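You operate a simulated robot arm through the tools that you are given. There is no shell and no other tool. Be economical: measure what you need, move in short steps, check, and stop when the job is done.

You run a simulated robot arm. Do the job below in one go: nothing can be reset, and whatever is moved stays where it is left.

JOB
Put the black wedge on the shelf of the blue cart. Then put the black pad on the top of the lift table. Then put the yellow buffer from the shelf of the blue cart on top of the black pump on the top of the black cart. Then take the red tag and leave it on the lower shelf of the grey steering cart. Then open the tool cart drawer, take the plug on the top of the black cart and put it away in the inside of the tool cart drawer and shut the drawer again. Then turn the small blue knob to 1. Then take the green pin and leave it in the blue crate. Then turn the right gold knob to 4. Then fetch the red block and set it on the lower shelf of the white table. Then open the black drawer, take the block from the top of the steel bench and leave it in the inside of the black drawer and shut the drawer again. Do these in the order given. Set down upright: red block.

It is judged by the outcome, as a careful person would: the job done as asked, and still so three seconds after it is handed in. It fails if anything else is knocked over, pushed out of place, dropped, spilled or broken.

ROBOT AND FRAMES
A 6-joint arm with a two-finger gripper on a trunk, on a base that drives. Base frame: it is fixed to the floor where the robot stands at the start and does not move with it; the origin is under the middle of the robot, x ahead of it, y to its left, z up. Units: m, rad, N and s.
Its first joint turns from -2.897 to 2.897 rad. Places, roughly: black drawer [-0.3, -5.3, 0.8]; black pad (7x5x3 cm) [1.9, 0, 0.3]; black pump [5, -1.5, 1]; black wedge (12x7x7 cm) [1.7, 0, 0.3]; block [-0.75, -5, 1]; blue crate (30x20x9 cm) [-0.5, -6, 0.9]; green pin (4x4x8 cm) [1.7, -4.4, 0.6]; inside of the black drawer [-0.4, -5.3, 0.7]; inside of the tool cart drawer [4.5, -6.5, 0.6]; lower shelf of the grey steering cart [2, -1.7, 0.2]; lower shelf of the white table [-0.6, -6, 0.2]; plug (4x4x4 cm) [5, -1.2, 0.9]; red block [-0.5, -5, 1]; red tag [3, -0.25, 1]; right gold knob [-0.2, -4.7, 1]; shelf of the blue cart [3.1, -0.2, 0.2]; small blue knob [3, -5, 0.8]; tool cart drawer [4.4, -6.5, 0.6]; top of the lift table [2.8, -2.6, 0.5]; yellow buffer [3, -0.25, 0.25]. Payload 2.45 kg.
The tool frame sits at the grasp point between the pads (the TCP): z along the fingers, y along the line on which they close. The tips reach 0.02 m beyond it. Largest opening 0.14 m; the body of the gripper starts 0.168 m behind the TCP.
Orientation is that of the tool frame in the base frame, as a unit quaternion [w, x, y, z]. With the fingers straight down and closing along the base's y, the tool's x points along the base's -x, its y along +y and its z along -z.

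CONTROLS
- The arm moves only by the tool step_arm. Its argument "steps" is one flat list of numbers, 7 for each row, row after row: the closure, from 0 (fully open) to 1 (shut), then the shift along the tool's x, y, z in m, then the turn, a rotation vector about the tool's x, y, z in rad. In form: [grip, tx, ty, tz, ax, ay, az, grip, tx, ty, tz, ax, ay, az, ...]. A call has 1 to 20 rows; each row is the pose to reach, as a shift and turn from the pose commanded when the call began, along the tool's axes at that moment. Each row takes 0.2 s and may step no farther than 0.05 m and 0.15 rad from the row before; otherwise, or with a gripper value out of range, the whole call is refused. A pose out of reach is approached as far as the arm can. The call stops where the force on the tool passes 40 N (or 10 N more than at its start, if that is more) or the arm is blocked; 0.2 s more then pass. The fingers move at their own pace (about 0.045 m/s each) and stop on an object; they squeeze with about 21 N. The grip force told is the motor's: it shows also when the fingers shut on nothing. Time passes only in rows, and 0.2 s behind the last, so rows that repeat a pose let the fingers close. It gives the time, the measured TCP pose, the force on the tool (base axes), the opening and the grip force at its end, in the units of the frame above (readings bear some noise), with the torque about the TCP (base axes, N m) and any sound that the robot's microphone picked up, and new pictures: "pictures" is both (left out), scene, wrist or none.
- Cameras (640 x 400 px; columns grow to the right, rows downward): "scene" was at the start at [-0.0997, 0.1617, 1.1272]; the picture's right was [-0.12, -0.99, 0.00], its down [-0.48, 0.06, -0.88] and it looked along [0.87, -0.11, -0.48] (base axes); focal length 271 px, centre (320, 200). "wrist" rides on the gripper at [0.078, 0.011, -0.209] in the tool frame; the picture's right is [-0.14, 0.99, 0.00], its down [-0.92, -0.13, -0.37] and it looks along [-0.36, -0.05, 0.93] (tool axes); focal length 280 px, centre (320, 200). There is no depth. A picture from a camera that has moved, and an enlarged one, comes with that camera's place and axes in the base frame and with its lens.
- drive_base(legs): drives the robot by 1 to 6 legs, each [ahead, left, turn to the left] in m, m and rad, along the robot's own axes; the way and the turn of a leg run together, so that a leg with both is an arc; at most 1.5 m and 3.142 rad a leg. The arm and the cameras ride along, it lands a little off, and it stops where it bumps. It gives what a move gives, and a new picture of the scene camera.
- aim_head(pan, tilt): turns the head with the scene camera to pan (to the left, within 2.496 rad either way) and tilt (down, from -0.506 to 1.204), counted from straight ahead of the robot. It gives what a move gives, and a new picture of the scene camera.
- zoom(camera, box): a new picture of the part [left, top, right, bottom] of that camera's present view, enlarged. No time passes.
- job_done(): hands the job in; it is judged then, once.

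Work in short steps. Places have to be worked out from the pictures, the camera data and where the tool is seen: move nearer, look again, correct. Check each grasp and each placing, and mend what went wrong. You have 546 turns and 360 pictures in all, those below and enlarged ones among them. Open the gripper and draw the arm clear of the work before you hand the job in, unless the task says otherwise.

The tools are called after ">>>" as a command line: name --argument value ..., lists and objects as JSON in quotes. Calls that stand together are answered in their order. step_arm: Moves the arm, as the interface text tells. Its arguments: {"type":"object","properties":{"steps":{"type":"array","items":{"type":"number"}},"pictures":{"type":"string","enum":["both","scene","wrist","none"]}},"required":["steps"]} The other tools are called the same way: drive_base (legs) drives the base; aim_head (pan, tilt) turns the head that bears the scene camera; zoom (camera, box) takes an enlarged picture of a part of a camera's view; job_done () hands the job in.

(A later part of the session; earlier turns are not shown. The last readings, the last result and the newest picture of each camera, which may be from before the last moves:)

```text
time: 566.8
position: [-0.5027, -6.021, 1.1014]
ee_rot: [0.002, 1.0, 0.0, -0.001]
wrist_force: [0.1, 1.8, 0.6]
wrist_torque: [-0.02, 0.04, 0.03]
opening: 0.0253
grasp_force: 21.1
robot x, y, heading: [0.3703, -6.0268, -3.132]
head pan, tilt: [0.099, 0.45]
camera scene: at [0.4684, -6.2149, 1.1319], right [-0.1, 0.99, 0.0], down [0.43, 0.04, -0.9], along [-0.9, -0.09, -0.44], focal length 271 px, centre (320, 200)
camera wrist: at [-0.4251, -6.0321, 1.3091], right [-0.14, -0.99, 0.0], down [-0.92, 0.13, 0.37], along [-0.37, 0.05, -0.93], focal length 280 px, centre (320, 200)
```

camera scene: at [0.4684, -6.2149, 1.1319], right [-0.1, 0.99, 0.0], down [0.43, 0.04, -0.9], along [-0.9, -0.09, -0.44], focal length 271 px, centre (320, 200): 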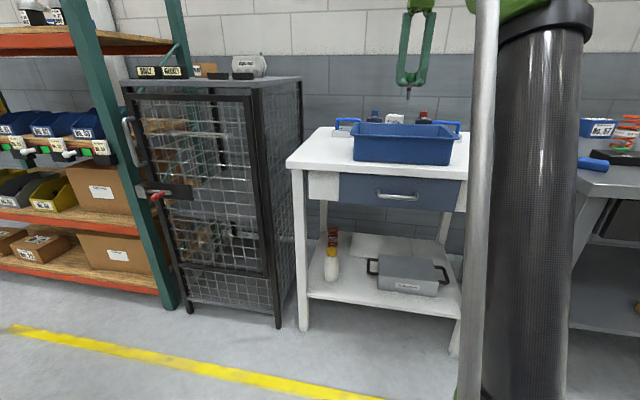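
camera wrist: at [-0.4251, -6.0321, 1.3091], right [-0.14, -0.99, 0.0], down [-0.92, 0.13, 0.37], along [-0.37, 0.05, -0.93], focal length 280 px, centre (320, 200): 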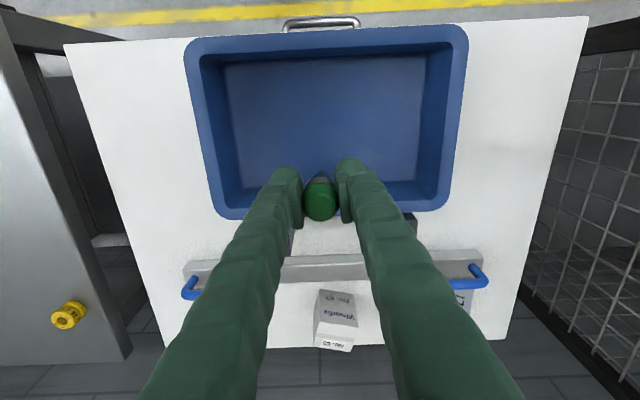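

Crate centre is (−0.47, −6.04). I adjust 3 cm and lower into the crate until contact.

>>> step_arm --steps '[1, 0.015, 0.008, 0.03, 0, 0, 0, 1, 0.032, 0.015, 0.06, 0, 0, 0, 1, 0.032, 0.015, 0.09, 0, 0, 0, 1, 0.032, 0.015, 0.105, 0, 0, 0, 1, 0.032, 0.015, 0.113, 0, 0, 0, 1, 0.032, 0.015, 0.121, 0, 0, 0, 1, 0.032, 0.015, 0.129, 0, 0, 0, 1, 0.032, 0.015, 0.137, 0, 0, 0, 1, 0.032, 0.015, 0.145, 0, 0, 0, 1, 0.032, 0.015, 0.153, 0, 0, 0, 1, 0.032, 0.015, 0.161, 0, 0, 0]' --pictures "both"

```text
time: 569.2
position: [-0.4692, -6.037, 0.9396]
ee_rot: [0.002, 1.0, 0.001, 0.0]
wrist_force: [0.7, 0.2, -1.2]
wrist_torque: [0.01, 0.02, 0.01]
opening: 0.0254
grasp_force: 21.0
robot x, y, heading: [0.3686, -6.0283, -3.136]
head pan, tilt: [0.099, 0.45]
camera scene: at [0.468, -6.2149, 1.1319], right [-0.1, 0.99, 0.0], down [0.43, 0.04, -0.9], along [-0.9, -0.09, -0.44], focal length 271 px, centre (320, 200)
camera wrist: at [-0.3906, -6.0465, 1.1478], right [-0.14, -0.99, 0.0], down [-0.92, 0.13, 0.37], along [-0.37, 0.05, -0.93], focal length 280 px, centre (320, 200)
```

scene: 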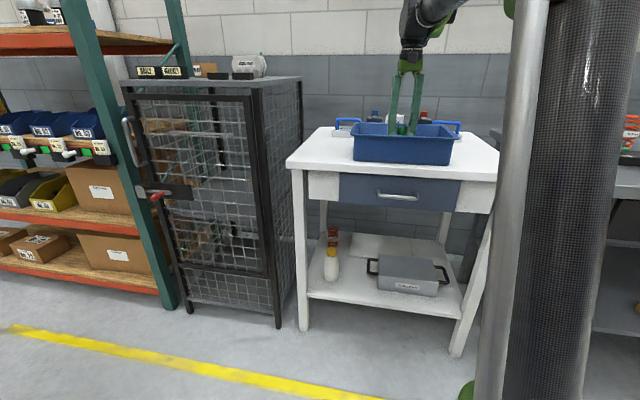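
wrist: 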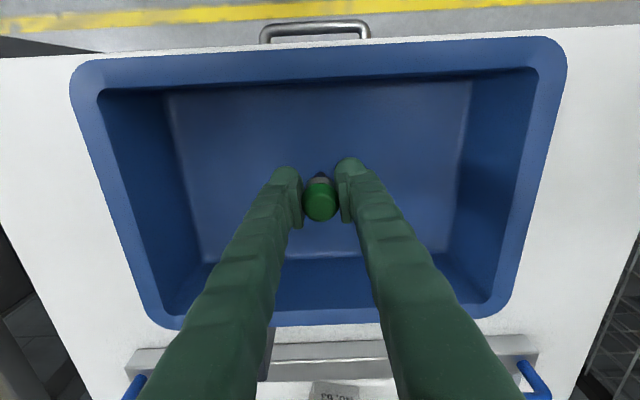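

Still above the crate floor; I continue down slowly.

>>> step_arm --steps '[1, 0, 0, 0.008, 0, 0, 0, 1, 0, 0, 0.016, 0, 0, 0, 1, 0, 0, 0.022, 0, 0, 0, 1, 0, 0, 0.028, 0, 0, 0, 1, 0, 0, 0.034, 0, 0, 0, 1, 0, 0, 0.04, 0, 0, 0, 1, 0, 0, 0.046, 0, 0, 0, 1, 0, 0, 0.052, 0, 0, 0, 1, 0, 0, 0.058, 0, 0, 0, 1, 0, 0, 0.064, 0, 0, 0]' --pictures "wrist"

```text
time: 571.3
position: [-0.4688, -6.0352, 0.8841]
ee_rot: [0.001, 1.0, 0.0, -0.001]
wrist_force: [4.3, 1.2, 22.2]
wrist_torque: [0.08, -0.11, -0.05]
opening: 0.0215
grasp_force: 20.7
robot x, y, heading: [0.3673, -6.0262, -3.138]
head pan, tilt: [0.099, 0.45]
stopped in row 10: the force on the tool passed its limit at 58 N (the readings are from after the stop); the commanded pose is now the measured one
camera wrist: at [-0.3903, -6.0464, 1.0916], right [-0.14, -0.99, 0.0], down [-0.92, 0.13, 0.37], along [-0.37, 0.05, -0.93], focal length 280 px, centre (320, 200)
```

wrist: 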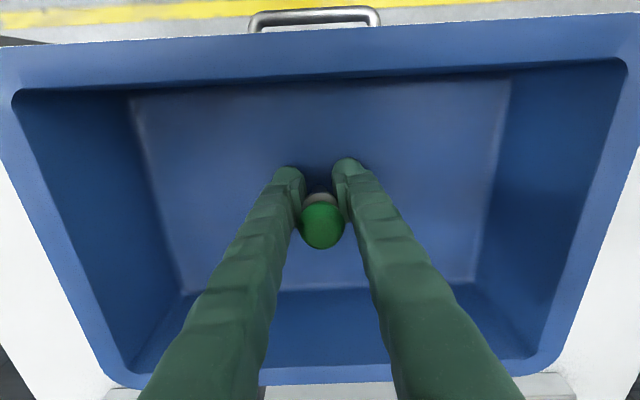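

Contact with crate floor. I release the pin and lift out.

>>> step_arm --steps '[0.9, 0, 0, 0, 0, 0, 0, 0.7, 0, 0, 0, 0, 0, 0, 0.6, 0, 0, -0.02, 0, 0, 0, 0.6, 0, 0, -0.06, 0, 0, 0, 0.6, 0, 0, -0.1, 0, 0, 0, 0.6, 0, 0, -0.145, 0, 0, 0, 0.6, 0, 0, -0.19, 0, 0, 0, 0.6, 0, 0, -0.235, 0, 0, 0]' --pictures "wrist"

```text
time: 573.1
position: [-0.4689, -6.0355, 1.1187]
ee_rot: [0.002, 1.0, 0.001, -0.001]
wrist_force: [-0.4, 0.1, -0.4]
wrist_torque: [0.04, 0.0, 0.01]
opening: 0.0557
grasp_force: 0.0
robot x, y, heading: [0.3724, -6.0269, -3.143]
head pan, tilt: [0.099, 0.45]
camera wrist: at [-0.3909, -6.046, 1.3271], right [-0.14, -0.99, 0.0], down [-0.92, 0.13, 0.37], along [-0.37, 0.05, -0.93], focal length 280 px, centre (320, 200)
```

wrist: 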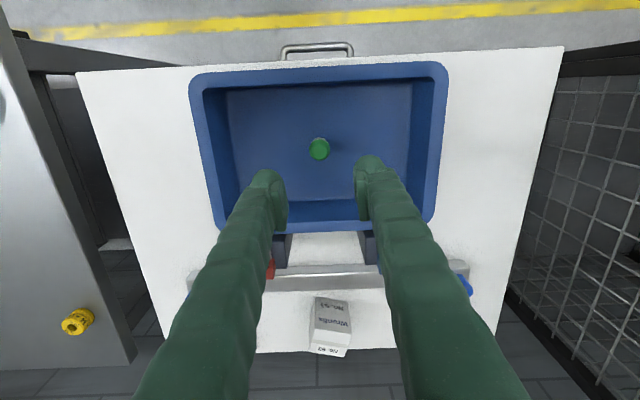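

Pin is in the crate. Next the right gold knob at ≈(−0.2, −4.7, 1.0) on the steel bench. I retract and move north.

>>> step_arm --steps '[0.6, 0.045, 0, 0, 0, 0, 0, 0.6, 0.09, 0, 0, 0, 0, 0, 0.6, 0.135, 0, 0, 0, 0, 0, 0.6, 0.18, 0, 0, 0, 0, 0]' --pictures "none"

>>> drive_base --legs '[[-0.25, 0, 0], [0, -1.25, 0]]'

>>> aim_head --pan 0.0 --tilt 0.45

>>> zoom --camera "wrist" --box '[0, 0, 640, 400]'

```text
time: 574.1
position: [-0.2897, -6.0332, 1.1158]
ee_rot: [0.001, 1.0, 0.001, 0.0]
wrist_force: [-0.7, 0.2, 0.3]
wrist_torque: [-0.05, -0.1, 0.01]
opening: 0.0562
grasp_force: 0.0
robot x, y, heading: [0.3711, -6.0286, -3.136]
head pan, tilt: [0.099, 0.45]
```

```text
time: 581.8
position: [-0.0284, -4.7832, 1.1157]
ee_rot: [0.001, 1.0, -0.009, -0.002]
wrist_force: [-1.4, 0.3, 0.0]
wrist_torque: [-0.01, 0.0, 0.02]
opening: 0.0557
grasp_force: 0.0
robot x, y, heading: [0.6273, -4.7905, 3.126]
head pan, tilt: [0.099, 0.45]
camera scene: at [0.7252, -4.9776, 1.1319], right [-0.08, 1.0, 0.0], down [0.43, 0.04, -0.9], along [-0.9, -0.08, -0.44], focal length 271 px, centre (320, 200)
```

scene: 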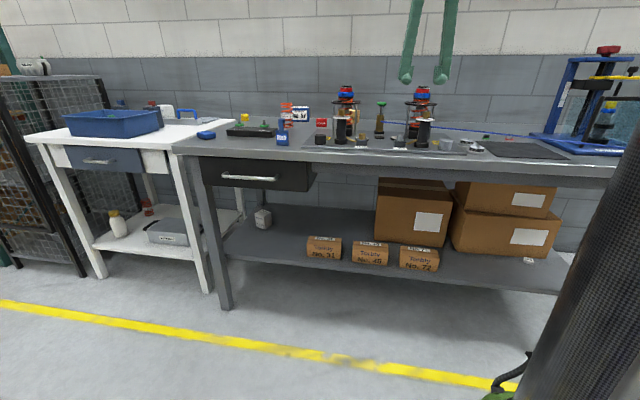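

```text
time: 582.4
position: [-0.0296, -4.7836, 1.1168]
ee_rot: [0.002, 1.0, -0.009, -0.001]
wrist_force: [-0.5, -0.2, -0.3]
wrist_torque: [0.0, 0.02, 0.0]
opening: 0.0558
grasp_force: 0.0
robot x, y, heading: [0.6317, -4.7889, 3.125]
head pan, tilt: [0.0, 0.45]
camera scene: at [0.7249, -4.9685, 1.1319], right [0.01, 1.0, 0.0], down [0.44, -0.01, -0.9], along [-0.9, 0.01, -0.44], focal length 271 px, centre (320, 200)
```

scene: 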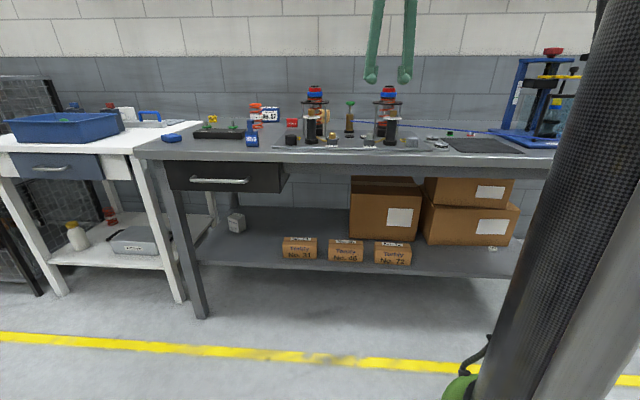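

```text
1.00 times, centred on (320, 200) of wrist (not enlarged: the box is as wide or as high as the picture)
camera zoom: at [0.0497, -4.7951, 1.3238], right [-0.15, -0.99, 0.0], down [-0.92, 0.14, 0.37], along [-0.37, 0.05, -0.93], focal length 280 px, centre (320, 200)
```

zoom: 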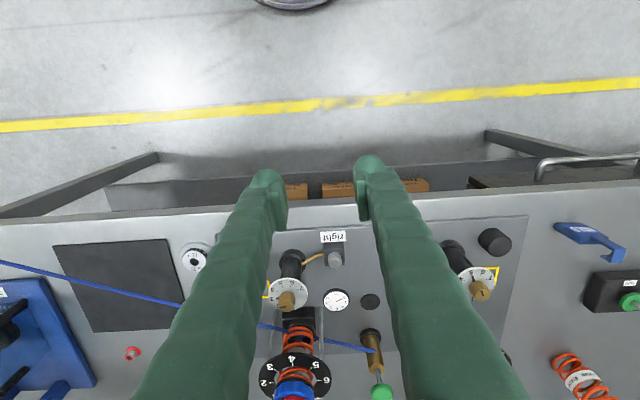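

>>> zoom --camera "scene" --box '[260, 70, 460, 170]'

>>> zoom --camera "wrist" --box '[240, 200, 520, 400]'

```text
3.20 times, centred on (360, 120) of scene
camera zoom: at [0.7249, -4.9685, 1.1319], right [0.01, 1.0, 0.0], down [0.44, -0.01, -0.9], along [-0.9, 0.01, -0.44], focal length 867 px, centre (192, 456)
```

zoom: 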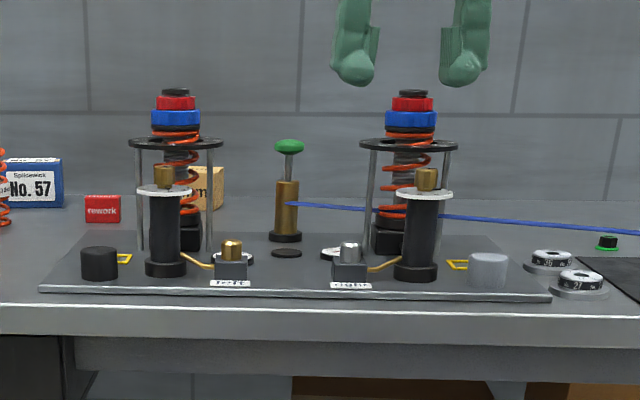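

```text
2.00 times, centred on (380, 300) of wrist
camera zoom: at [0.0497, -4.7951, 1.3238], right [-0.15, -0.99, 0.0], down [-0.92, 0.14, 0.37], along [-0.37, 0.05, -0.93], focal length 561 px, centre (200, 0)
```

zoom: 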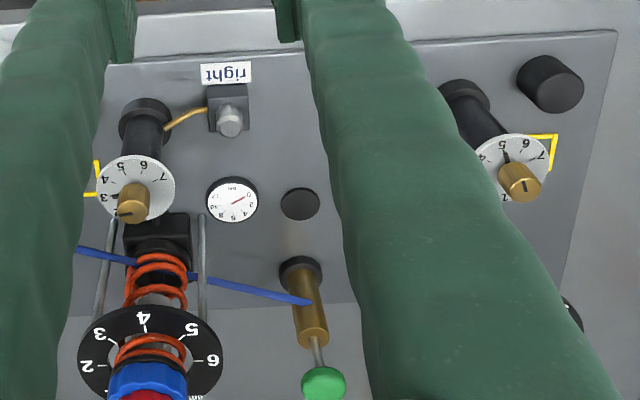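

I move the hand over to look at the right gold knob from above.

>>> step_arm --steps '[0.4, -0.02, -0.025, 0, 0, 0, 0, 0.2, -0.04, -0.05, 0, 0, 0, 0, 0.1, -0.06, -0.075, 0, 0, 0, 0, 0.1, -0.08, -0.08, 0, 0, 0, 0, 0.1, -0.08, -0.08, 0, 0, 0, 0]' --pictures "none"

>>> zoom --camera "wrist" --box '[240, 150, 400, 270]'

>>> zoom --camera "wrist" --box '[0, 0, 640, 400]'

```text
time: 583.6
position: [-0.1071, -4.7025, 1.1159]
ee_rot: [0.001, 1.0, -0.01, -0.003]
wrist_force: [0.0, -0.1, 0.1]
wrist_torque: [0.01, 0.02, -0.04]
opening: 0.1259
grasp_force: 0.0
robot x, y, heading: [0.6305, -4.7898, 3.124]
head pan, tilt: [0.0, 0.45]
```

```text
3.33 times, centred on (320, 210) of wrist
camera zoom: at [-0.0291, -4.7145, 1.3234], right [-0.15, -0.99, 0.0], down [-0.92, 0.14, 0.37], along [-0.37, 0.05, -0.93], focal length 935 px, centre (320, 167)
```

zoom: 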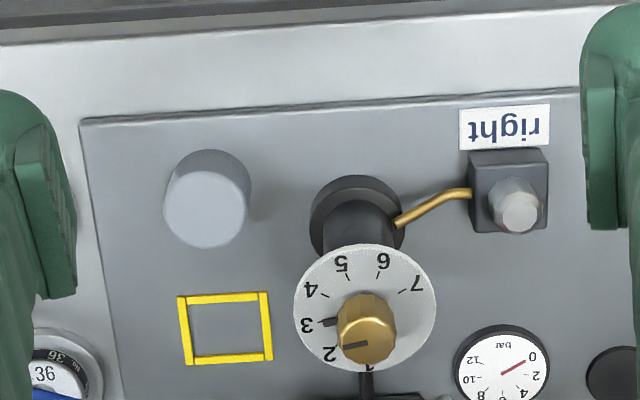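

```text
1.00 times, centred on (320, 200) of wrist (not enlarged: the box is as wide or as high as the picture)
camera zoom: at [-0.0291, -4.7145, 1.3234], right [-0.15, -0.99, 0.0], down [-0.92, 0.14, 0.37], along [-0.37, 0.05, -0.93], focal length 280 px, centre (320, 200)
```

zoom: 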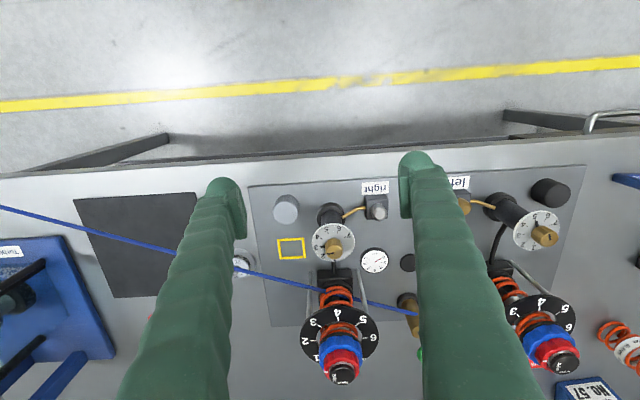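

The dial reads 1–7, black pointer at 3 now. Knob ≈(−0.245, −4.704, 0.98). To reach 4 it must turn ≈40° clockwise from above. I tilt the tool 20° and approach above it.

>>> step_arm --steps '[0.5, -0.03, 0, 0, 0, -0.12, 0, 0.5, -0.06, 0, 0, 0, -0.24, 0, 0.5, -0.09, 0, 0, 0, -0.35, 0, 0.5, -0.13, 0.001, 0.01, 0, -0.35, 0, 0.5, -0.138, 0.001, 0.04, 0, -0.35, 0]' --pictures "wrist"

>>> zoom --camera "wrist" --box '[260, 100, 380, 200]'

>>> zoom --camera "scene" --box '[340, 60, 440, 160]'

```text
time: 584.8
position: [-0.2464, -4.6999, 1.0761]
ee_rot: [0.0, 0.984, -0.008, -0.175]
wrist_force: [0.6, -0.2, 0.0]
wrist_torque: [0.02, 0.02, 0.01]
opening: 0.07
grasp_force: 0.1
robot x, y, heading: [0.631, -4.7921, 3.126]
head pan, tilt: [0.0, 0.45]
camera wrist: at [-0.1002, -4.7127, 1.2436], right [-0.15, -0.99, 0.05], down [-0.73, 0.14, 0.66], along [-0.66, 0.06, -0.75], focal length 280 px, centre (320, 200)
```

wrist: 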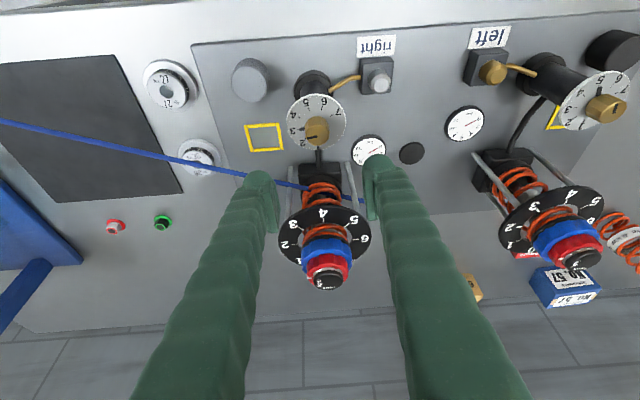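

```text
4.00 times, centred on (320, 150) of wrist
camera zoom: at [-0.1002, -4.7127, 1.2436], right [-0.15, -0.99, 0.05], down [-0.73, 0.14, 0.66], along [-0.66, 0.06, -0.75], focal length 1122 px, centre (320, 400)
```

zoom: 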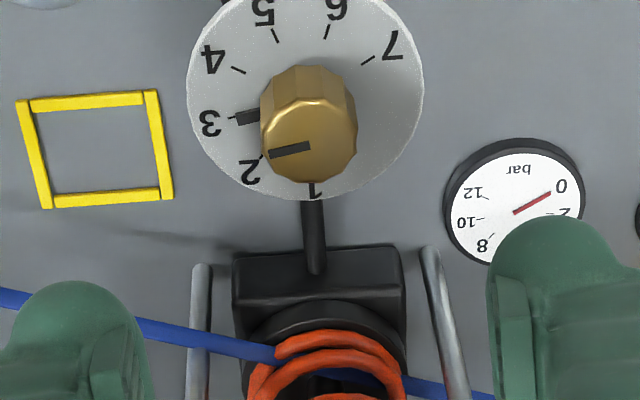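

```text
4.00 times, centred on (390, 110) of scene
camera zoom: at [0.725, -4.9684, 1.1319], right [0.01, 1.0, 0.0], down [0.44, -0.01, -0.9], along [-0.9, 0.01, -0.44], focal length 1084 px, centre (40, 560)
```

zoom: 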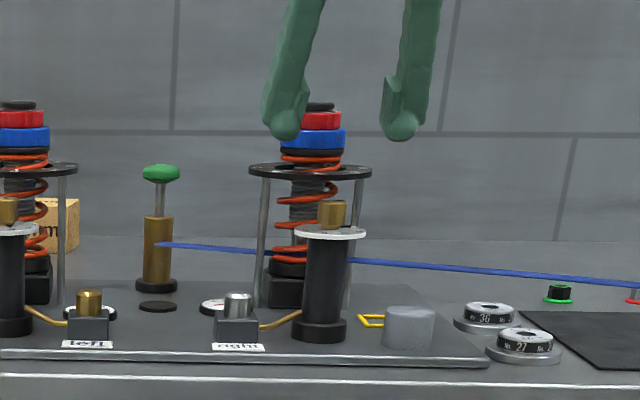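

Refined knob: (−0.231, −4.705), dial z≈0.977, top ≈1.0. I pre-rotate +20° and hover over it.

>>> step_arm --steps '[0.6, 0.009, 0.001, 0.006, -0.04, 0, -0.11, 0.6, 0.018, 0.002, 0.012, -0.08, 0, -0.22, 0.6, 0.028, 0.003, 0.0175, -0.12, 0, -0.329]' --pictures "none"

>>> zoom --camera "wrist" --box '[250, 80, 390, 200]'

```text
time: 585.6
position: [-0.2258, -4.7036, 1.05]
ee_rot: [0.031, 0.971, 0.164, -0.173]
wrist_force: [0.0, -0.9, -0.1]
wrist_torque: [0.0, -0.02, 0.02]
opening: 0.0559
grasp_force: 0.0
robot x, y, heading: [0.629, -4.7901, 3.128]
head pan, tilt: [0.0, 0.45]
```

```text
3.33 times, centred on (320, 140) of wrist
camera zoom: at [-0.0846, -4.6663, 1.218], right [0.2, -0.98, 0.05], down [-0.74, -0.12, 0.66], along [-0.64, -0.17, -0.75], focal length 935 px, centre (320, 400)
```

zoom: 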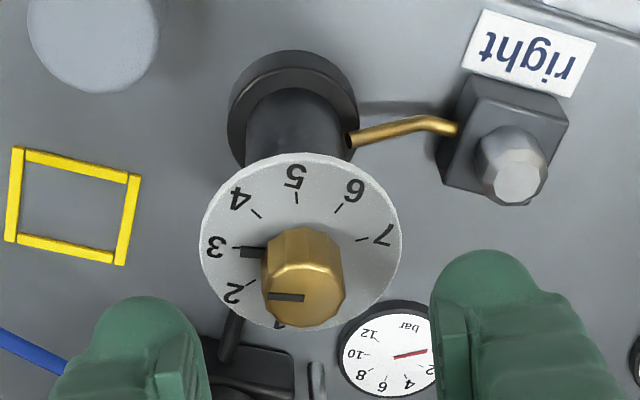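

Well aligned. I lower to grip height and close.

>>> step_arm --steps '[0.6, 0.005, 0, 0.014, 0, 0, 0, 0.6, 0.01, 0, 0.028, 0, 0, 0, 0.6, 0.0137, 0, 0.0376, 0, 0, 0, 0.6, 0.015, 0, 0.041, 0, 0, 0]' --pictures "none"

>>> zoom --camera "wrist" --box '[250, 100, 390, 220]'

>>> zoom --camera "scene" --box '[350, 70, 430, 150]'

```text
time: 586.6
position: [-0.2248, -4.704, 1.0067]
ee_rot: [0.03, 0.971, 0.164, -0.173]
wrist_force: [-0.2, 0.0, -0.6]
wrist_torque: [0.01, 0.0, -0.01]
opening: 0.056
grasp_force: 0.0
robot x, y, heading: [0.6299, -4.7928, 3.123]
head pan, tilt: [0.0, 0.45]
```

```text
3.33 times, centred on (320, 160) of wrist
camera zoom: at [-0.084, -4.6665, 1.1746], right [0.2, -0.98, 0.05], down [-0.74, -0.12, 0.66], along [-0.64, -0.17, -0.75], focal length 935 px, centre (320, 333)
```

zoom: 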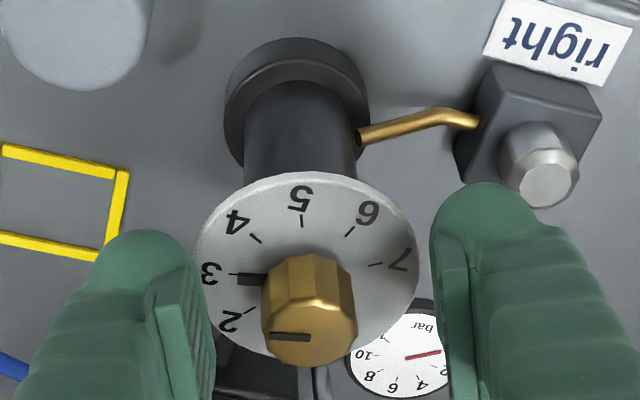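

```text
5.00 times, centred on (390, 110) of scene
camera zoom: at [0.7249, -4.9684, 1.1319], right [0.01, 1.0, 0.0], down [0.44, -0.01, -0.9], along [-0.9, 0.01, -0.44], focal length 1355 px, centre (-30, 650)
```

zoom: 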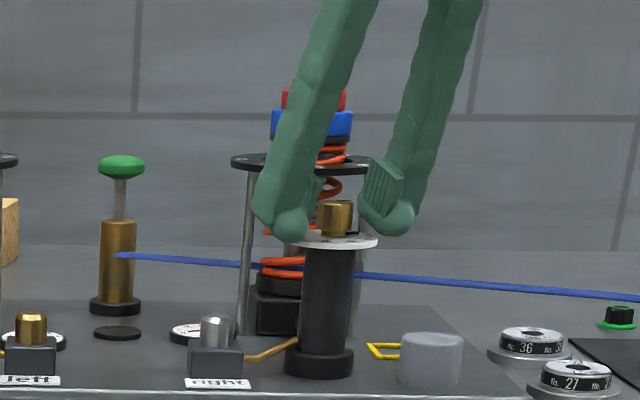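

>>> step_arm --steps '[0.7, 0, 0, 0, 0, 0, 0, 0.9, 0, 0, 0, 0, 0, 0, 1, 0, 0, 0, 0, 0, 0, 1, 0, 0, 0, 0, 0, 0, 1, 0, 0, 0, 0, 0, 0]' --pictures "none"

>>> zoom --camera "wrist" --box '[250, 100, 390, 220]'

```text
time: 587.8
position: [-0.2253, -4.701, 1.0071]
ee_rot: [0.031, 0.971, 0.163, -0.173]
wrist_force: [-10.8, 25.7, 19.8]
wrist_torque: [0.32, 0.05, -0.17]
opening: 0.0227
grasp_force: 44.4
robot x, y, heading: [0.6301, -4.7908, 3.127]
head pan, tilt: [0.0, 0.45]
```

```text
3.33 times, centred on (320, 160) of wrist
camera zoom: at [-0.0839, -4.6638, 1.175], right [0.2, -0.98, 0.05], down [-0.74, -0.12, 0.67], along [-0.65, -0.17, -0.75], focal length 935 px, centre (320, 333)
```

zoom: 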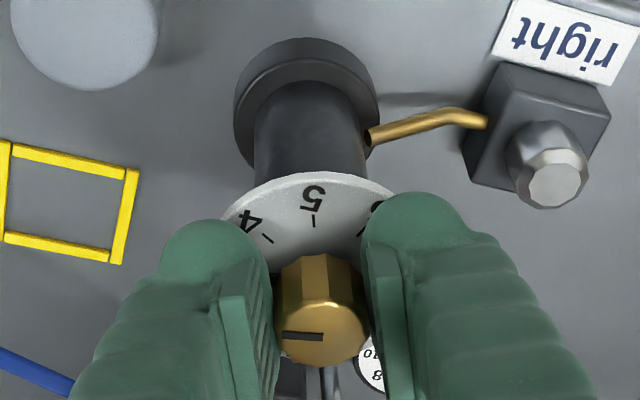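

Gripped. I rotate 40° clockwise about the vertical.

>>> step_arm --steps '[1, 0, -0.002, 0, 0.04, 0, 0.11, 1, -0.0003, -0.0016, 0.0001, 0.08, 0, 0.219, 1, -0.0005, -0.001, 0.0002, 0.12, 0, 0.329, 1, -0.0007, -0.0005, 0.0003, 0.159, 0, 0.439, 1, -0.001, 0, 0.0003, 0.199, 0, 0.548, 1, -0.0012, 0.0006, 0.0004, 0.239, 0, 0.658]' --pictures "none"

>>> step_arm --steps '[0.8, 0, 0, 0, 0, 0, 0, 0.6, 0, 0, 0, 0, 0, 0, 0.5, 0, 0, 0, 0, 0, 0, 0.5, -0.013, 0, -0.035, 0, 0, 0, 0.5, -0.02, 0, -0.055, 0, 0, 0]' --pictures "none"

>>> zoom --camera "wrist" --box '[250, 60, 390, 200]'

```text
time: 589.2
position: [-0.2257, -4.7051, 1.0065]
ee_rot: [-0.03, 0.968, -0.181, -0.172]
wrist_force: [3.2, 11.9, 27.2]
wrist_torque: [0.24, 0.09, -0.04]
opening: 0.0227
grasp_force: 45.3
robot x, y, heading: [0.6313, -4.7869, 3.125]
head pan, tilt: [0.0, 0.45]
```

```text
time: 590.4
position: [-0.226, -4.7057, 1.0642]
ee_rot: [-0.03, 0.968, -0.18, -0.172]
wrist_force: [-0.1, 0.8, -0.9]
wrist_torque: [-0.02, -0.01, 0.02]
opening: 0.07
grasp_force: 0.1
robot x, y, heading: [0.6314, -4.7901, 3.129]
head pan, tilt: [0.0, 0.45]
```

```text
2.86 times, centred on (320, 130) of wrist
camera zoom: at [-0.0937, -4.7668, 1.2326], right [-0.48, -0.88, 0.05], down [-0.64, 0.39, 0.66], along [-0.6, 0.28, -0.75], focal length 801 px, centre (320, 400)
```

zoom: 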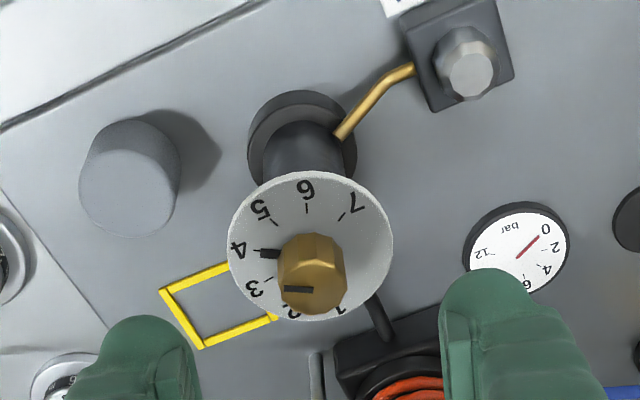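

>>> zoom --camera "wrist" --box '[285, 110, 345, 175]'

```text
6.15 times, centred on (315, 142) of wrist
camera zoom: at [-0.0937, -4.7668, 1.2326], right [-0.48, -0.88, 0.05], down [-0.64, 0.39, 0.66], along [-0.6, 0.28, -0.75], focal length 1726 px, centre (351, 554)
```

zoom: 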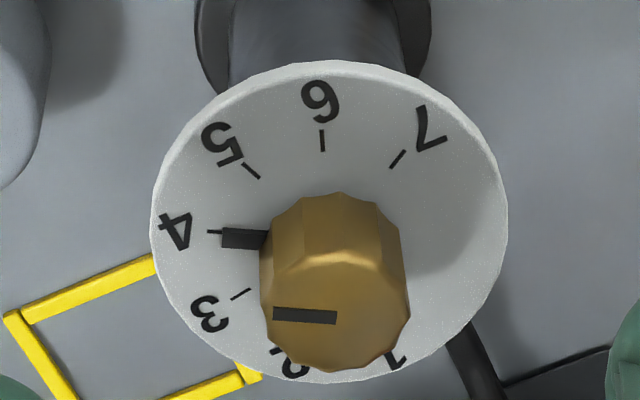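

Pointer is on 4. Next the red block. I retract, square the tool, and look at the bench around (−0.5, −5).

>>> step_arm --steps '[0.5, -0.01, 0, -0.03, -0.04, 0, -0.11, 0.5, -0.02, 0, -0.06, -0.08, 0, -0.22, 0.5, -0.02, 0, -0.09, -0.12, 0, -0.329, 0.5, 0.02, 0, -0.11, -0.12, 0, -0.329, 0.5, 0.065, 0, -0.125, -0.12, 0, -0.329, 0.5, 0.11, 0, -0.14, -0.12, 0, -0.329, 0.5, 0.155, 0, -0.155, -0.12, 0, -0.329]' --pictures "none"

>>> drive_base --legs '[[0, 0.3, 0]]'

>>> zoom --camera "scene" --box '[240, 80, 440, 180]'

>>> zoom --camera "wrist" --box '[0, 0, 640, 400]'

```text
time: 592.0
position: [-0.0396, -4.7774, 1.1573]
ee_rot: [0.0, 0.985, -0.008, -0.175]
wrist_force: [-0.2, 0.0, 0.7]
wrist_torque: [0.05, -0.09, 0.01]
opening: 0.0699
grasp_force: 0.0
robot x, y, heading: [0.6264, -4.7908, 3.128]
head pan, tilt: [0.0, 0.45]
```

```text
time: 594.1
position: [-0.0439, -5.077, 1.1588]
ee_rot: [0.0, 0.984, -0.007, -0.176]
wrist_force: [0.9, 0.1, -0.4]
wrist_torque: [-0.02, -0.02, -0.01]
opening: 0.0703
grasp_force: 0.0
robot x, y, heading: [0.6261, -5.0845, 3.129]
head pan, tilt: [0.0, 0.45]
camera scene: at [0.7211, -5.2652, 1.1319], right [0.01, 1.0, 0.0], down [0.44, -0.01, -0.9], along [-0.9, 0.01, -0.44], focal length 271 px, centre (320, 200)
```

scene: 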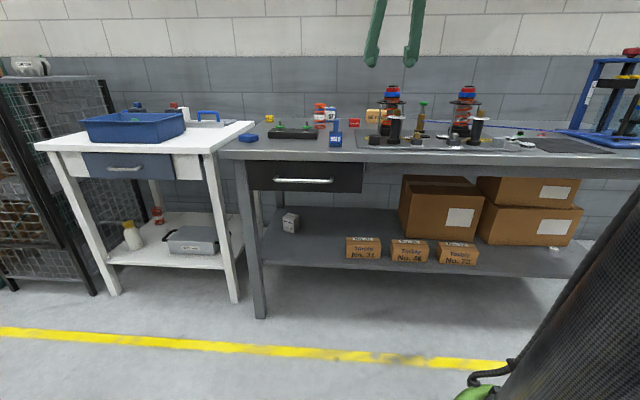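

```text
3.20 times, centred on (340, 130) of scene
camera zoom: at [0.7211, -5.2652, 1.1319], right [0.01, 1.0, 0.0], down [0.44, -0.01, -0.9], along [-0.9, 0.01, -0.44], focal length 867 px, centre (256, 424)
```

zoom: 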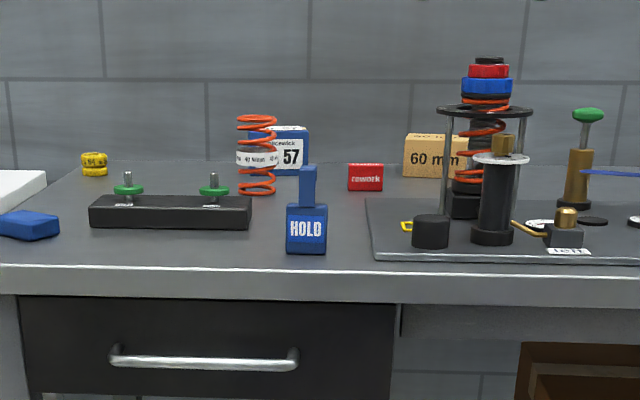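

```text
1.00 times, centred on (320, 200) of wrist (not enlarged: the box is as wide or as high as the picture)
camera zoom: at [0.1013, -5.0885, 1.3256], right [-0.14, -0.99, 0.05], down [-0.73, 0.14, 0.66], along [-0.66, 0.06, -0.75], focal length 280 px, centre (320, 200)
```

zoom: 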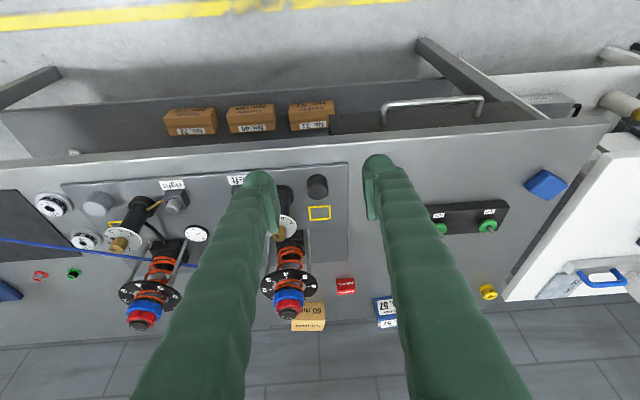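

Red "rework" block at ≈(−0.585, −5.08); left spring tower stands close north of the straight approach, so I'll approach slightly from the south-east. I tilt to 45°, then reposition the base.

>>> step_arm --steps '[0.4, 0, 0, 0, 0, -0.145, 0, 0.4, 0, 0, 0, 0, -0.29, 0, 0.4, 0, 0, 0, 0, -0.436, 0]' --pictures "none"

>>> drive_base --legs '[[0, 0, -0.3], [0.254, 0.356, 0]]'

>>> zoom --camera "wrist" --box '[0, 0, 640, 400]'

```text
time: 594.9
position: [-0.0456, -5.0751, 1.1574]
ee_rot: [-0.001, 0.923, -0.008, -0.386]
wrist_force: [0.4, 1.4, 0.4]
wrist_torque: [-0.02, -0.03, -0.01]
opening: 0.084
grasp_force: 0.1
robot x, y, heading: [0.625, -5.0815, 3.129]
head pan, tilt: [0.0, 0.45]
```

```text
time: 598.5
position: [-0.3636, -5.1487, 1.158]
ee_rot: [-0.056, 0.913, -0.139, -0.38]
wrist_force: [1.6, 0.4, 0.0]
wrist_torque: [0.02, -0.01, 0.0]
opening: 0.0842
grasp_force: 0.0
robot x, y, heading: [0.2762, -5.3467, 2.847]
head pan, tilt: [0.0, 0.45]
camera scene: at [0.3167, -5.5462, 1.1319], right [0.3, 0.96, 0.0], down [0.42, -0.13, -0.9], along [-0.86, 0.27, -0.44], focal length 271 px, centre (320, 200)
```

scene: 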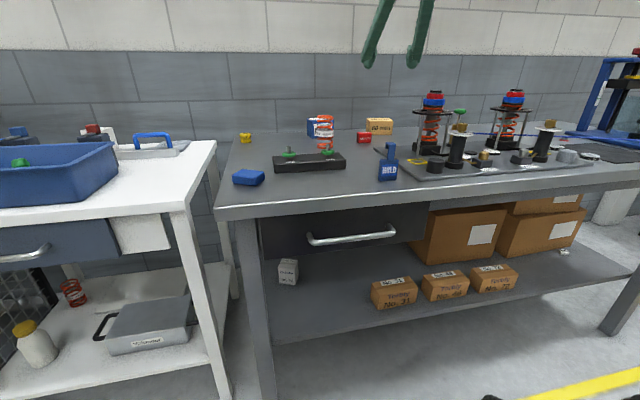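

```text
1.00 times, centred on (320, 200) of wrist (not enlarged: the box is as wide or as high as the picture)
camera zoom: at [-0.1733, -5.2185, 1.2485], right [-0.39, -0.92, 0.1], down [-0.33, 0.24, 0.91], along [-0.86, 0.32, -0.4], focal length 280 px, centre (320, 200)
```

zoom: 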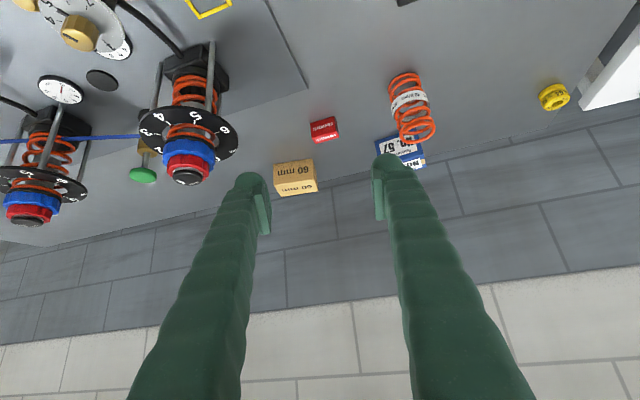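

Aligned along the approach axis to the red block (−0.598, −5.088). I advance most of the way.

>>> step_arm --steps '[0.4, 0, 0.002, 0.045, 0, 0, 0, 0.4, 0, 0.004, 0.09, 0, 0, 0, 0.4, 0, 0.006, 0.135, 0, 0, 0, 0.4, -0.001, 0.008, 0.18, 0, 0, 0, 0.4, -0.002, 0.01, 0.225, 0, 0, 0, 0.4, -0.003, 0.01, 0.27, 0, 0, 0]' --pictures "wrist"

```text
time: 599.9
position: [-0.5504, -5.1007, 0.9686]
ee_rot: [-0.055, 0.913, -0.139, -0.38]
wrist_force: [-0.4, 0.7, 0.2]
wrist_torque: [0.02, 0.09, 0.02]
opening: 0.0837
grasp_force: 0.0
robot x, y, heading: [0.2776, -5.3461, 2.845]
head pan, tilt: [0.0, 0.45]
camera wrist: at [-0.3597, -5.1708, 1.0605], right [-0.39, -0.92, 0.1], down [-0.33, 0.24, 0.91], along [-0.86, 0.32, -0.4], focal length 280 px, centre (320, 200)
```

wrist: 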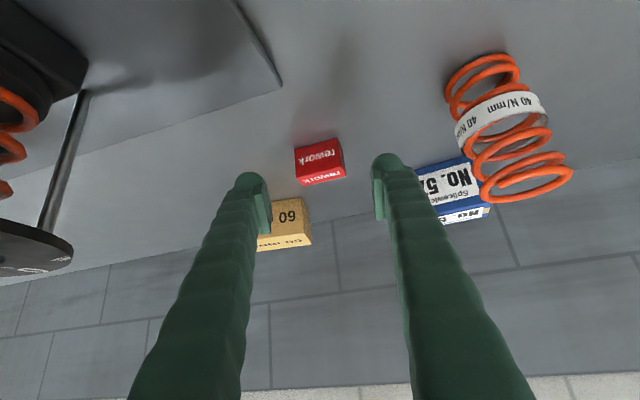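

>>> step_arm --steps '[0.45, -0.001, 0.001, 0.03, 0, 0, 0, 0.45, -0.002, 0.002, 0.06, 0, 0, 0, 0.45, -0.003, 0.002, 0.077, 0, 0, 0, 0.45, -0.0034, 0.002, 0.086, 0, 0, 0]' --pictures "wrist"

```text
time: 600.9
position: [-0.6142, -5.0841, 0.9112]
ee_rot: [-0.056, 0.912, -0.139, -0.381]
wrist_force: [0.0, -1.1, 0.2]
wrist_torque: [-0.02, 0.0, 0.0]
opening: 0.077
grasp_force: 0.0
robot x, y, heading: [0.2722, -5.3469, 2.841]
head pan, tilt: [0.0, 0.45]
camera wrist: at [-0.4231, -5.1548, 1.0019], right [-0.39, -0.92, 0.1], down [-0.33, 0.24, 0.91], along [-0.86, 0.32, -0.4], focal length 280 px, centre (320, 200)
```

wrist: 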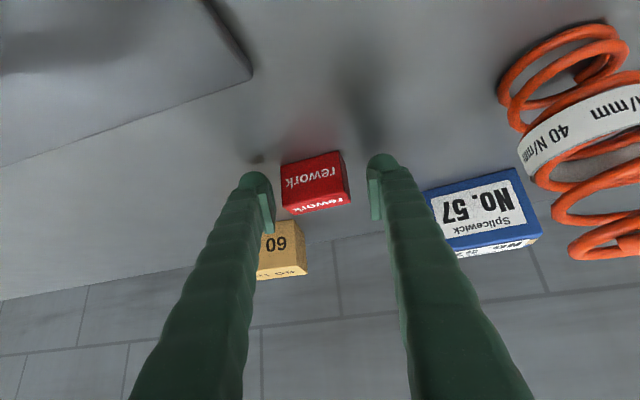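

>>> step_arm --steps '[0.7, 0, 0, 0, 0, 0, 0, 1, 0, 0, 0, 0, 0, 0, 1, 0, 0, 0, 0, 0, 0, 1, 0, 0, 0, 0, 0, 0, 1, -0.015, 0, -0.015, 0, 0, 0, 1, -0.035, 0, -0.035, 0, 0, 0]' --pictures "wrist"

```text
time: 602.3
position: [-0.6136, -5.0842, 0.9614]
ee_rot: [-0.057, 0.912, -0.14, -0.38]
wrist_force: [1.2, -0.1, -0.8]
wrist_torque: [0.02, -0.02, 0.0]
opening: 0.0538
grasp_force: 20.7
robot x, y, heading: [0.2775, -5.3519, 2.844]
head pan, tilt: [0.0, 0.45]
camera wrist: at [-0.4222, -5.155, 1.0515], right [-0.39, -0.92, 0.1], down [-0.33, 0.24, 0.91], along [-0.86, 0.32, -0.4], focal length 280 px, centre (320, 200)
```

wrist: 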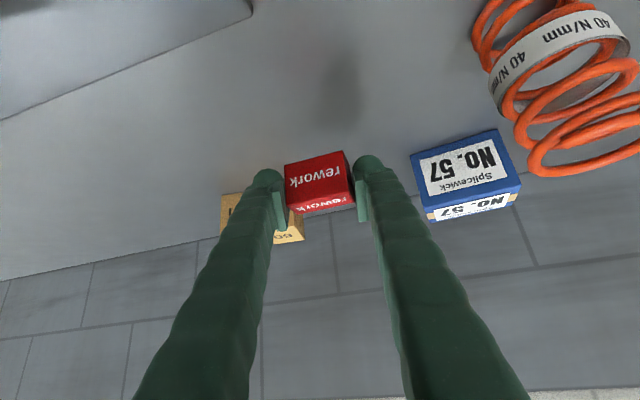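

Red block held. I retract and reposition in front of the white table.

>>> step_arm --steps '[1, 0, 0, -0.045, 0, 0, 0, 1, 0, 0, -0.09, 0, 0, 0, 1, 0, 0, -0.135, 0, 0, 0, 1, 0, 0, -0.18, 0, 0, 0, 1, 0.01, 0, -0.225, 0, 0, 0, 1, 0.03, 0, -0.265, 0, 0, 0, 1, 0.05, 0, -0.3, 0, 0, 0]' --pictures "none"

>>> drive_base --legs '[[-0.45, 0, 0], [0, 0, 0.297], [0, 0.6, 0]]'

>>> aim_head --pan 0.0 --tilt 0.7

```text
time: 603.9
position: [-0.3745, -5.1578, 1.1364]
ee_rot: [-0.057, 0.912, -0.14, -0.381]
wrist_force: [-0.3, 0.7, 0.4]
wrist_torque: [0.01, -0.04, -0.02]
opening: 0.0541
grasp_force: 21.0
robot x, y, heading: [0.2753, -5.3467, 2.844]
head pan, tilt: [0.0, 0.45]
```

```text
time: 609.8
position: [0.0258, -5.9366, 1.1358]
ee_rot: [0.013, 0.923, 0.026, -0.385]
wrist_force: [-1.0, -0.3, 0.1]
wrist_torque: [-0.01, 0.03, 0.02]
opening: 0.0535
grasp_force: 21.0
robot x, y, heading: [0.6989, -5.882, -3.08]
head pan, tilt: [0.0, 0.45]
stopped in leg 3: the robot was blocked; the commanded pose is now the measured one
camera scene: at [0.8099, -6.0566, 1.1319], right [-0.06, 1.0, 0.0], down [0.43, 0.03, -0.9], along [-0.9, -0.05, -0.44], focal length 271 px, centre (320, 200)
```

scene: 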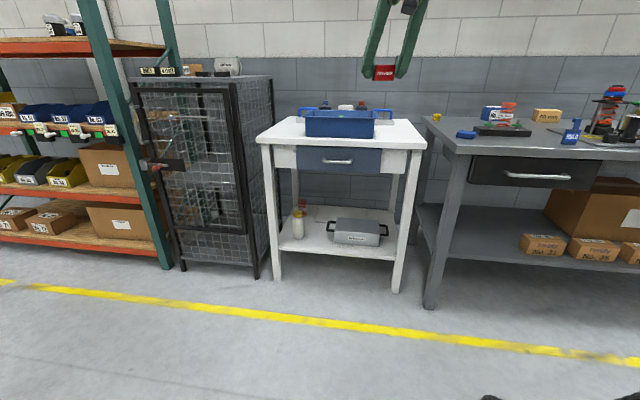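

```text
time: 610.5
position: [0.0258, -5.9363, 1.1356]
ee_rot: [0.013, 0.923, 0.026, -0.384]
wrist_force: [-0.6, 0.5, -0.1]
wrist_torque: [0.0, -0.05, -0.01]
opening: 0.0531
grasp_force: 21.3
robot x, y, heading: [0.6997, -5.8847, -3.085]
head pan, tilt: [0.0, 0.7]
camera scene: at [0.8168, -6.0562, 1.1098], right [-0.06, 1.0, 0.0], down [0.64, 0.04, -0.77], along [-0.76, -0.05, -0.64], focal length 271 px, centre (320, 200)
```

scene: 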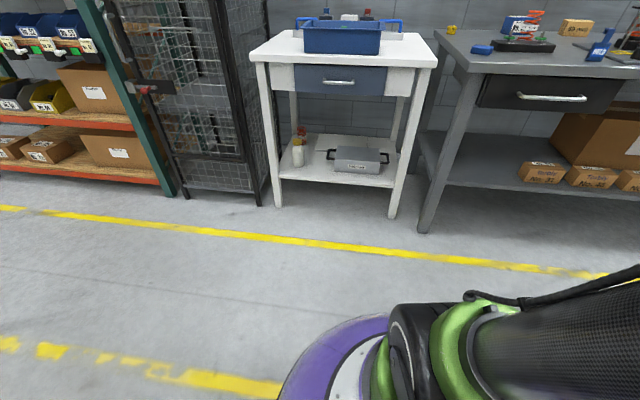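

Blocked – probably by the small blue-legged table behind-left. I check it.

>>> aim_head --pan 2.3 --tilt 0.5

```text
time: 612.7
position: [0.0259, -5.9374, 1.1353]
ee_rot: [0.012, 0.923, 0.025, -0.384]
wrist_force: [-0.3, 0.6, 0.8]
wrist_torque: [0.01, -0.04, 0.05]
opening: 0.0533
grasp_force: 21.2
robot x, y, heading: [0.6999, -5.8869, -3.079]
head pan, tilt: [2.3, 0.499]
camera scene: at [0.9663, -6.1152, 1.1274], right [-0.7, -0.71, 0.0], down [-0.34, 0.34, -0.88], along [0.62, -0.62, -0.48], focal length 271 px, centre (320, 200)
```

scene: 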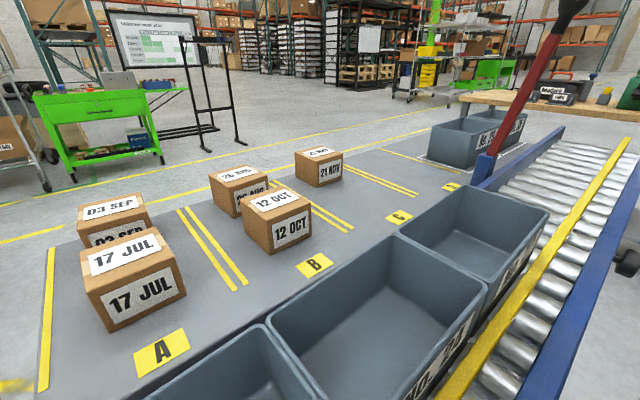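

The conveyor table is intact. I shift to stand diagonally, so the arm can reach the shelf's free spot (between bottle and toolbox, near the front) at ≈(−0.46, −6.14).

>>> drive_base --legs '[[0.05, -0.1, 0], [0, 0, 0.244]]'

>>> aim_head --pan 0.0 --tilt 0.6

>>> zoom --camera "scene" --box '[240, 80, 480, 240]'

```text
time: 614.7
position: [0.0028, -6.0014, 1.1363]
ee_rot: [0.06, 0.913, 0.138, -0.379]
wrist_force: [0.3, 0.1, -0.3]
wrist_torque: [0.0, 0.03, -0.01]
opening: 0.0528
grasp_force: 21.3
robot x, y, heading: [0.6425, -5.7892, -2.841]
head pan, tilt: [2.3, 0.499]
camera scene: at [0.957, -5.9482, 1.1274], right [-0.51, -0.86, 0.0], down [-0.41, 0.25, -0.88], along [0.75, -0.45, -0.48], focal length 271 px, centre (320, 200)
```

scene: 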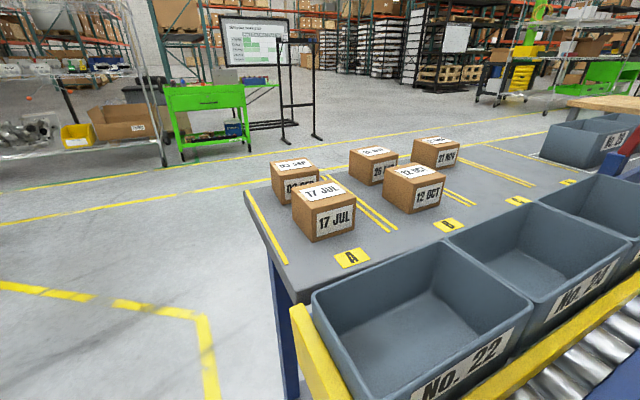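

```text
time: 616.9
position: [0.0024, -6.0016, 1.1367]
ee_rot: [0.059, 0.913, 0.138, -0.379]
wrist_force: [-1.4, 0.1, 0.2]
wrist_torque: [0.02, 0.03, 0.01]
opening: 0.0526
grasp_force: 20.8
robot x, y, heading: [0.6479, -5.7873, -2.844]
head pan, tilt: [0.0, 0.6]
camera scene: at [0.7946, -5.928, 1.1184], right [-0.3, 0.95, 0.0], down [0.54, 0.17, -0.83], along [-0.79, -0.25, -0.56], focal length 271 px, centre (320, 200)
```

scene: 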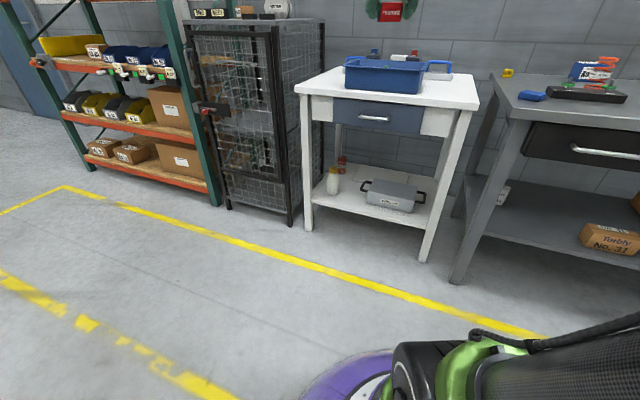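

```text
2.50 times, centred on (360, 160) of scene
camera zoom: at [0.7946, -5.928, 1.1184], right [-0.3, 0.95, 0.0], down [0.54, 0.17, -0.83], along [-0.79, -0.25, -0.56], focal length 677 px, centre (220, 300)
```

zoom: 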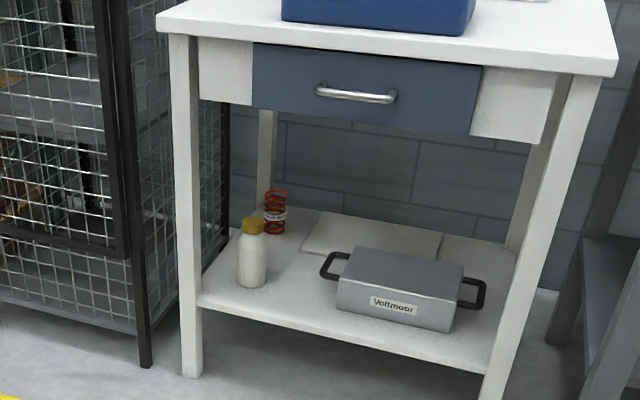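

Target spot ≈(−0.505, −6.155) between bottle and toolbox. I bring the block down to a point in front of the shelf.

>>> step_arm --steps '[1, 0.0137, 0, 0.0442, 0, 0, 0, 1, 0.0274, 0, 0.0884, 0, 0, 0, 1, 0.041, 0, 0.1326, 0, 0, 0, 1, 0.0547, 0, 0.1768, 0, 0, 0, 1, 0.0684, 0, 0.221, 0, 0, 0, 1, 0.082, -0.001, 0.2652, 0, 0, 0, 1, 0.0957, -0.002, 0.3094, 0, 0, 0, 1, 0.1094, -0.003, 0.3536, 0, 0, 0, 1, 0.123, -0.004, 0.3978, 0, 0, 0, 1, 0.1368, -0.005, 0.442, 0, 0, 0, 1, 0.1505, -0.005, 0.4862, 0, 0, 0, 1, 0.164, -0.005, 0.5304, 0, 0, 0, 1, 0.1778, -0.005, 0.5746, 0, 0, 0, 1, 0.1915, -0.005, 0.6188, 0, 0, 0, 1, 0.205, -0.005, 0.663, 0, 0, 0, 1, 0.219, -0.005, 0.7072, 0, 0, 0, 1, 0.2325, -0.005, 0.7514, 0, 0, 0, 1, 0.2463, -0.005, 0.796, 0, 0, 0]' --pictures "both"

```text
time: 620.7
position: [-0.3726, -6.1158, 0.4004]
ee_rot: [0.059, 0.913, 0.138, -0.38]
wrist_force: [-0.2, -0.3, 0.4]
wrist_torque: [-0.02, 0.03, 0.0]
opening: 0.0513
grasp_force: 20.6
robot x, y, heading: [0.6459, -5.7884, -2.836]
head pan, tilt: [0.0, 0.6]
camera scene: at [0.7943, -5.9281, 1.1184], right [-0.3, 0.95, 0.0], down [0.54, 0.17, -0.82], along [-0.79, -0.25, -0.57], focal length 271 px, centre (320, 200)
camera wrist: at [-0.1753, -6.0656, 0.4919], right [0.2, -0.97, 0.1], down [-0.41, 0.01, 0.91], along [-0.89, -0.23, -0.4], focal length 280 px, centre (320, 200)
```

scene: 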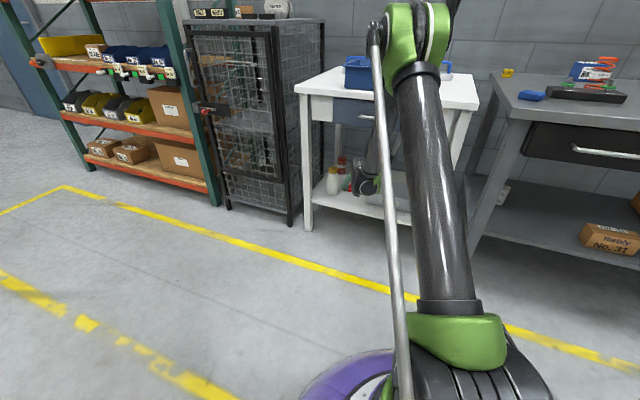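
wrist: 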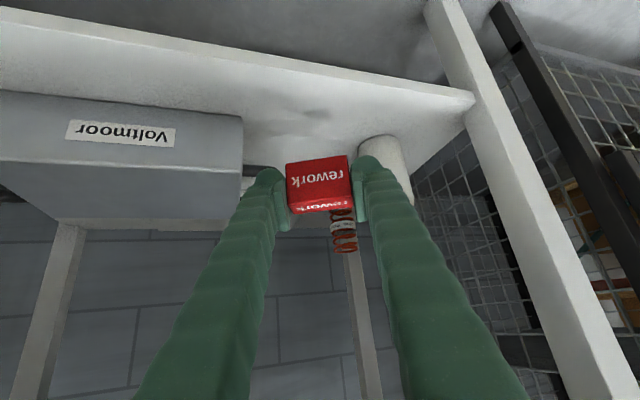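

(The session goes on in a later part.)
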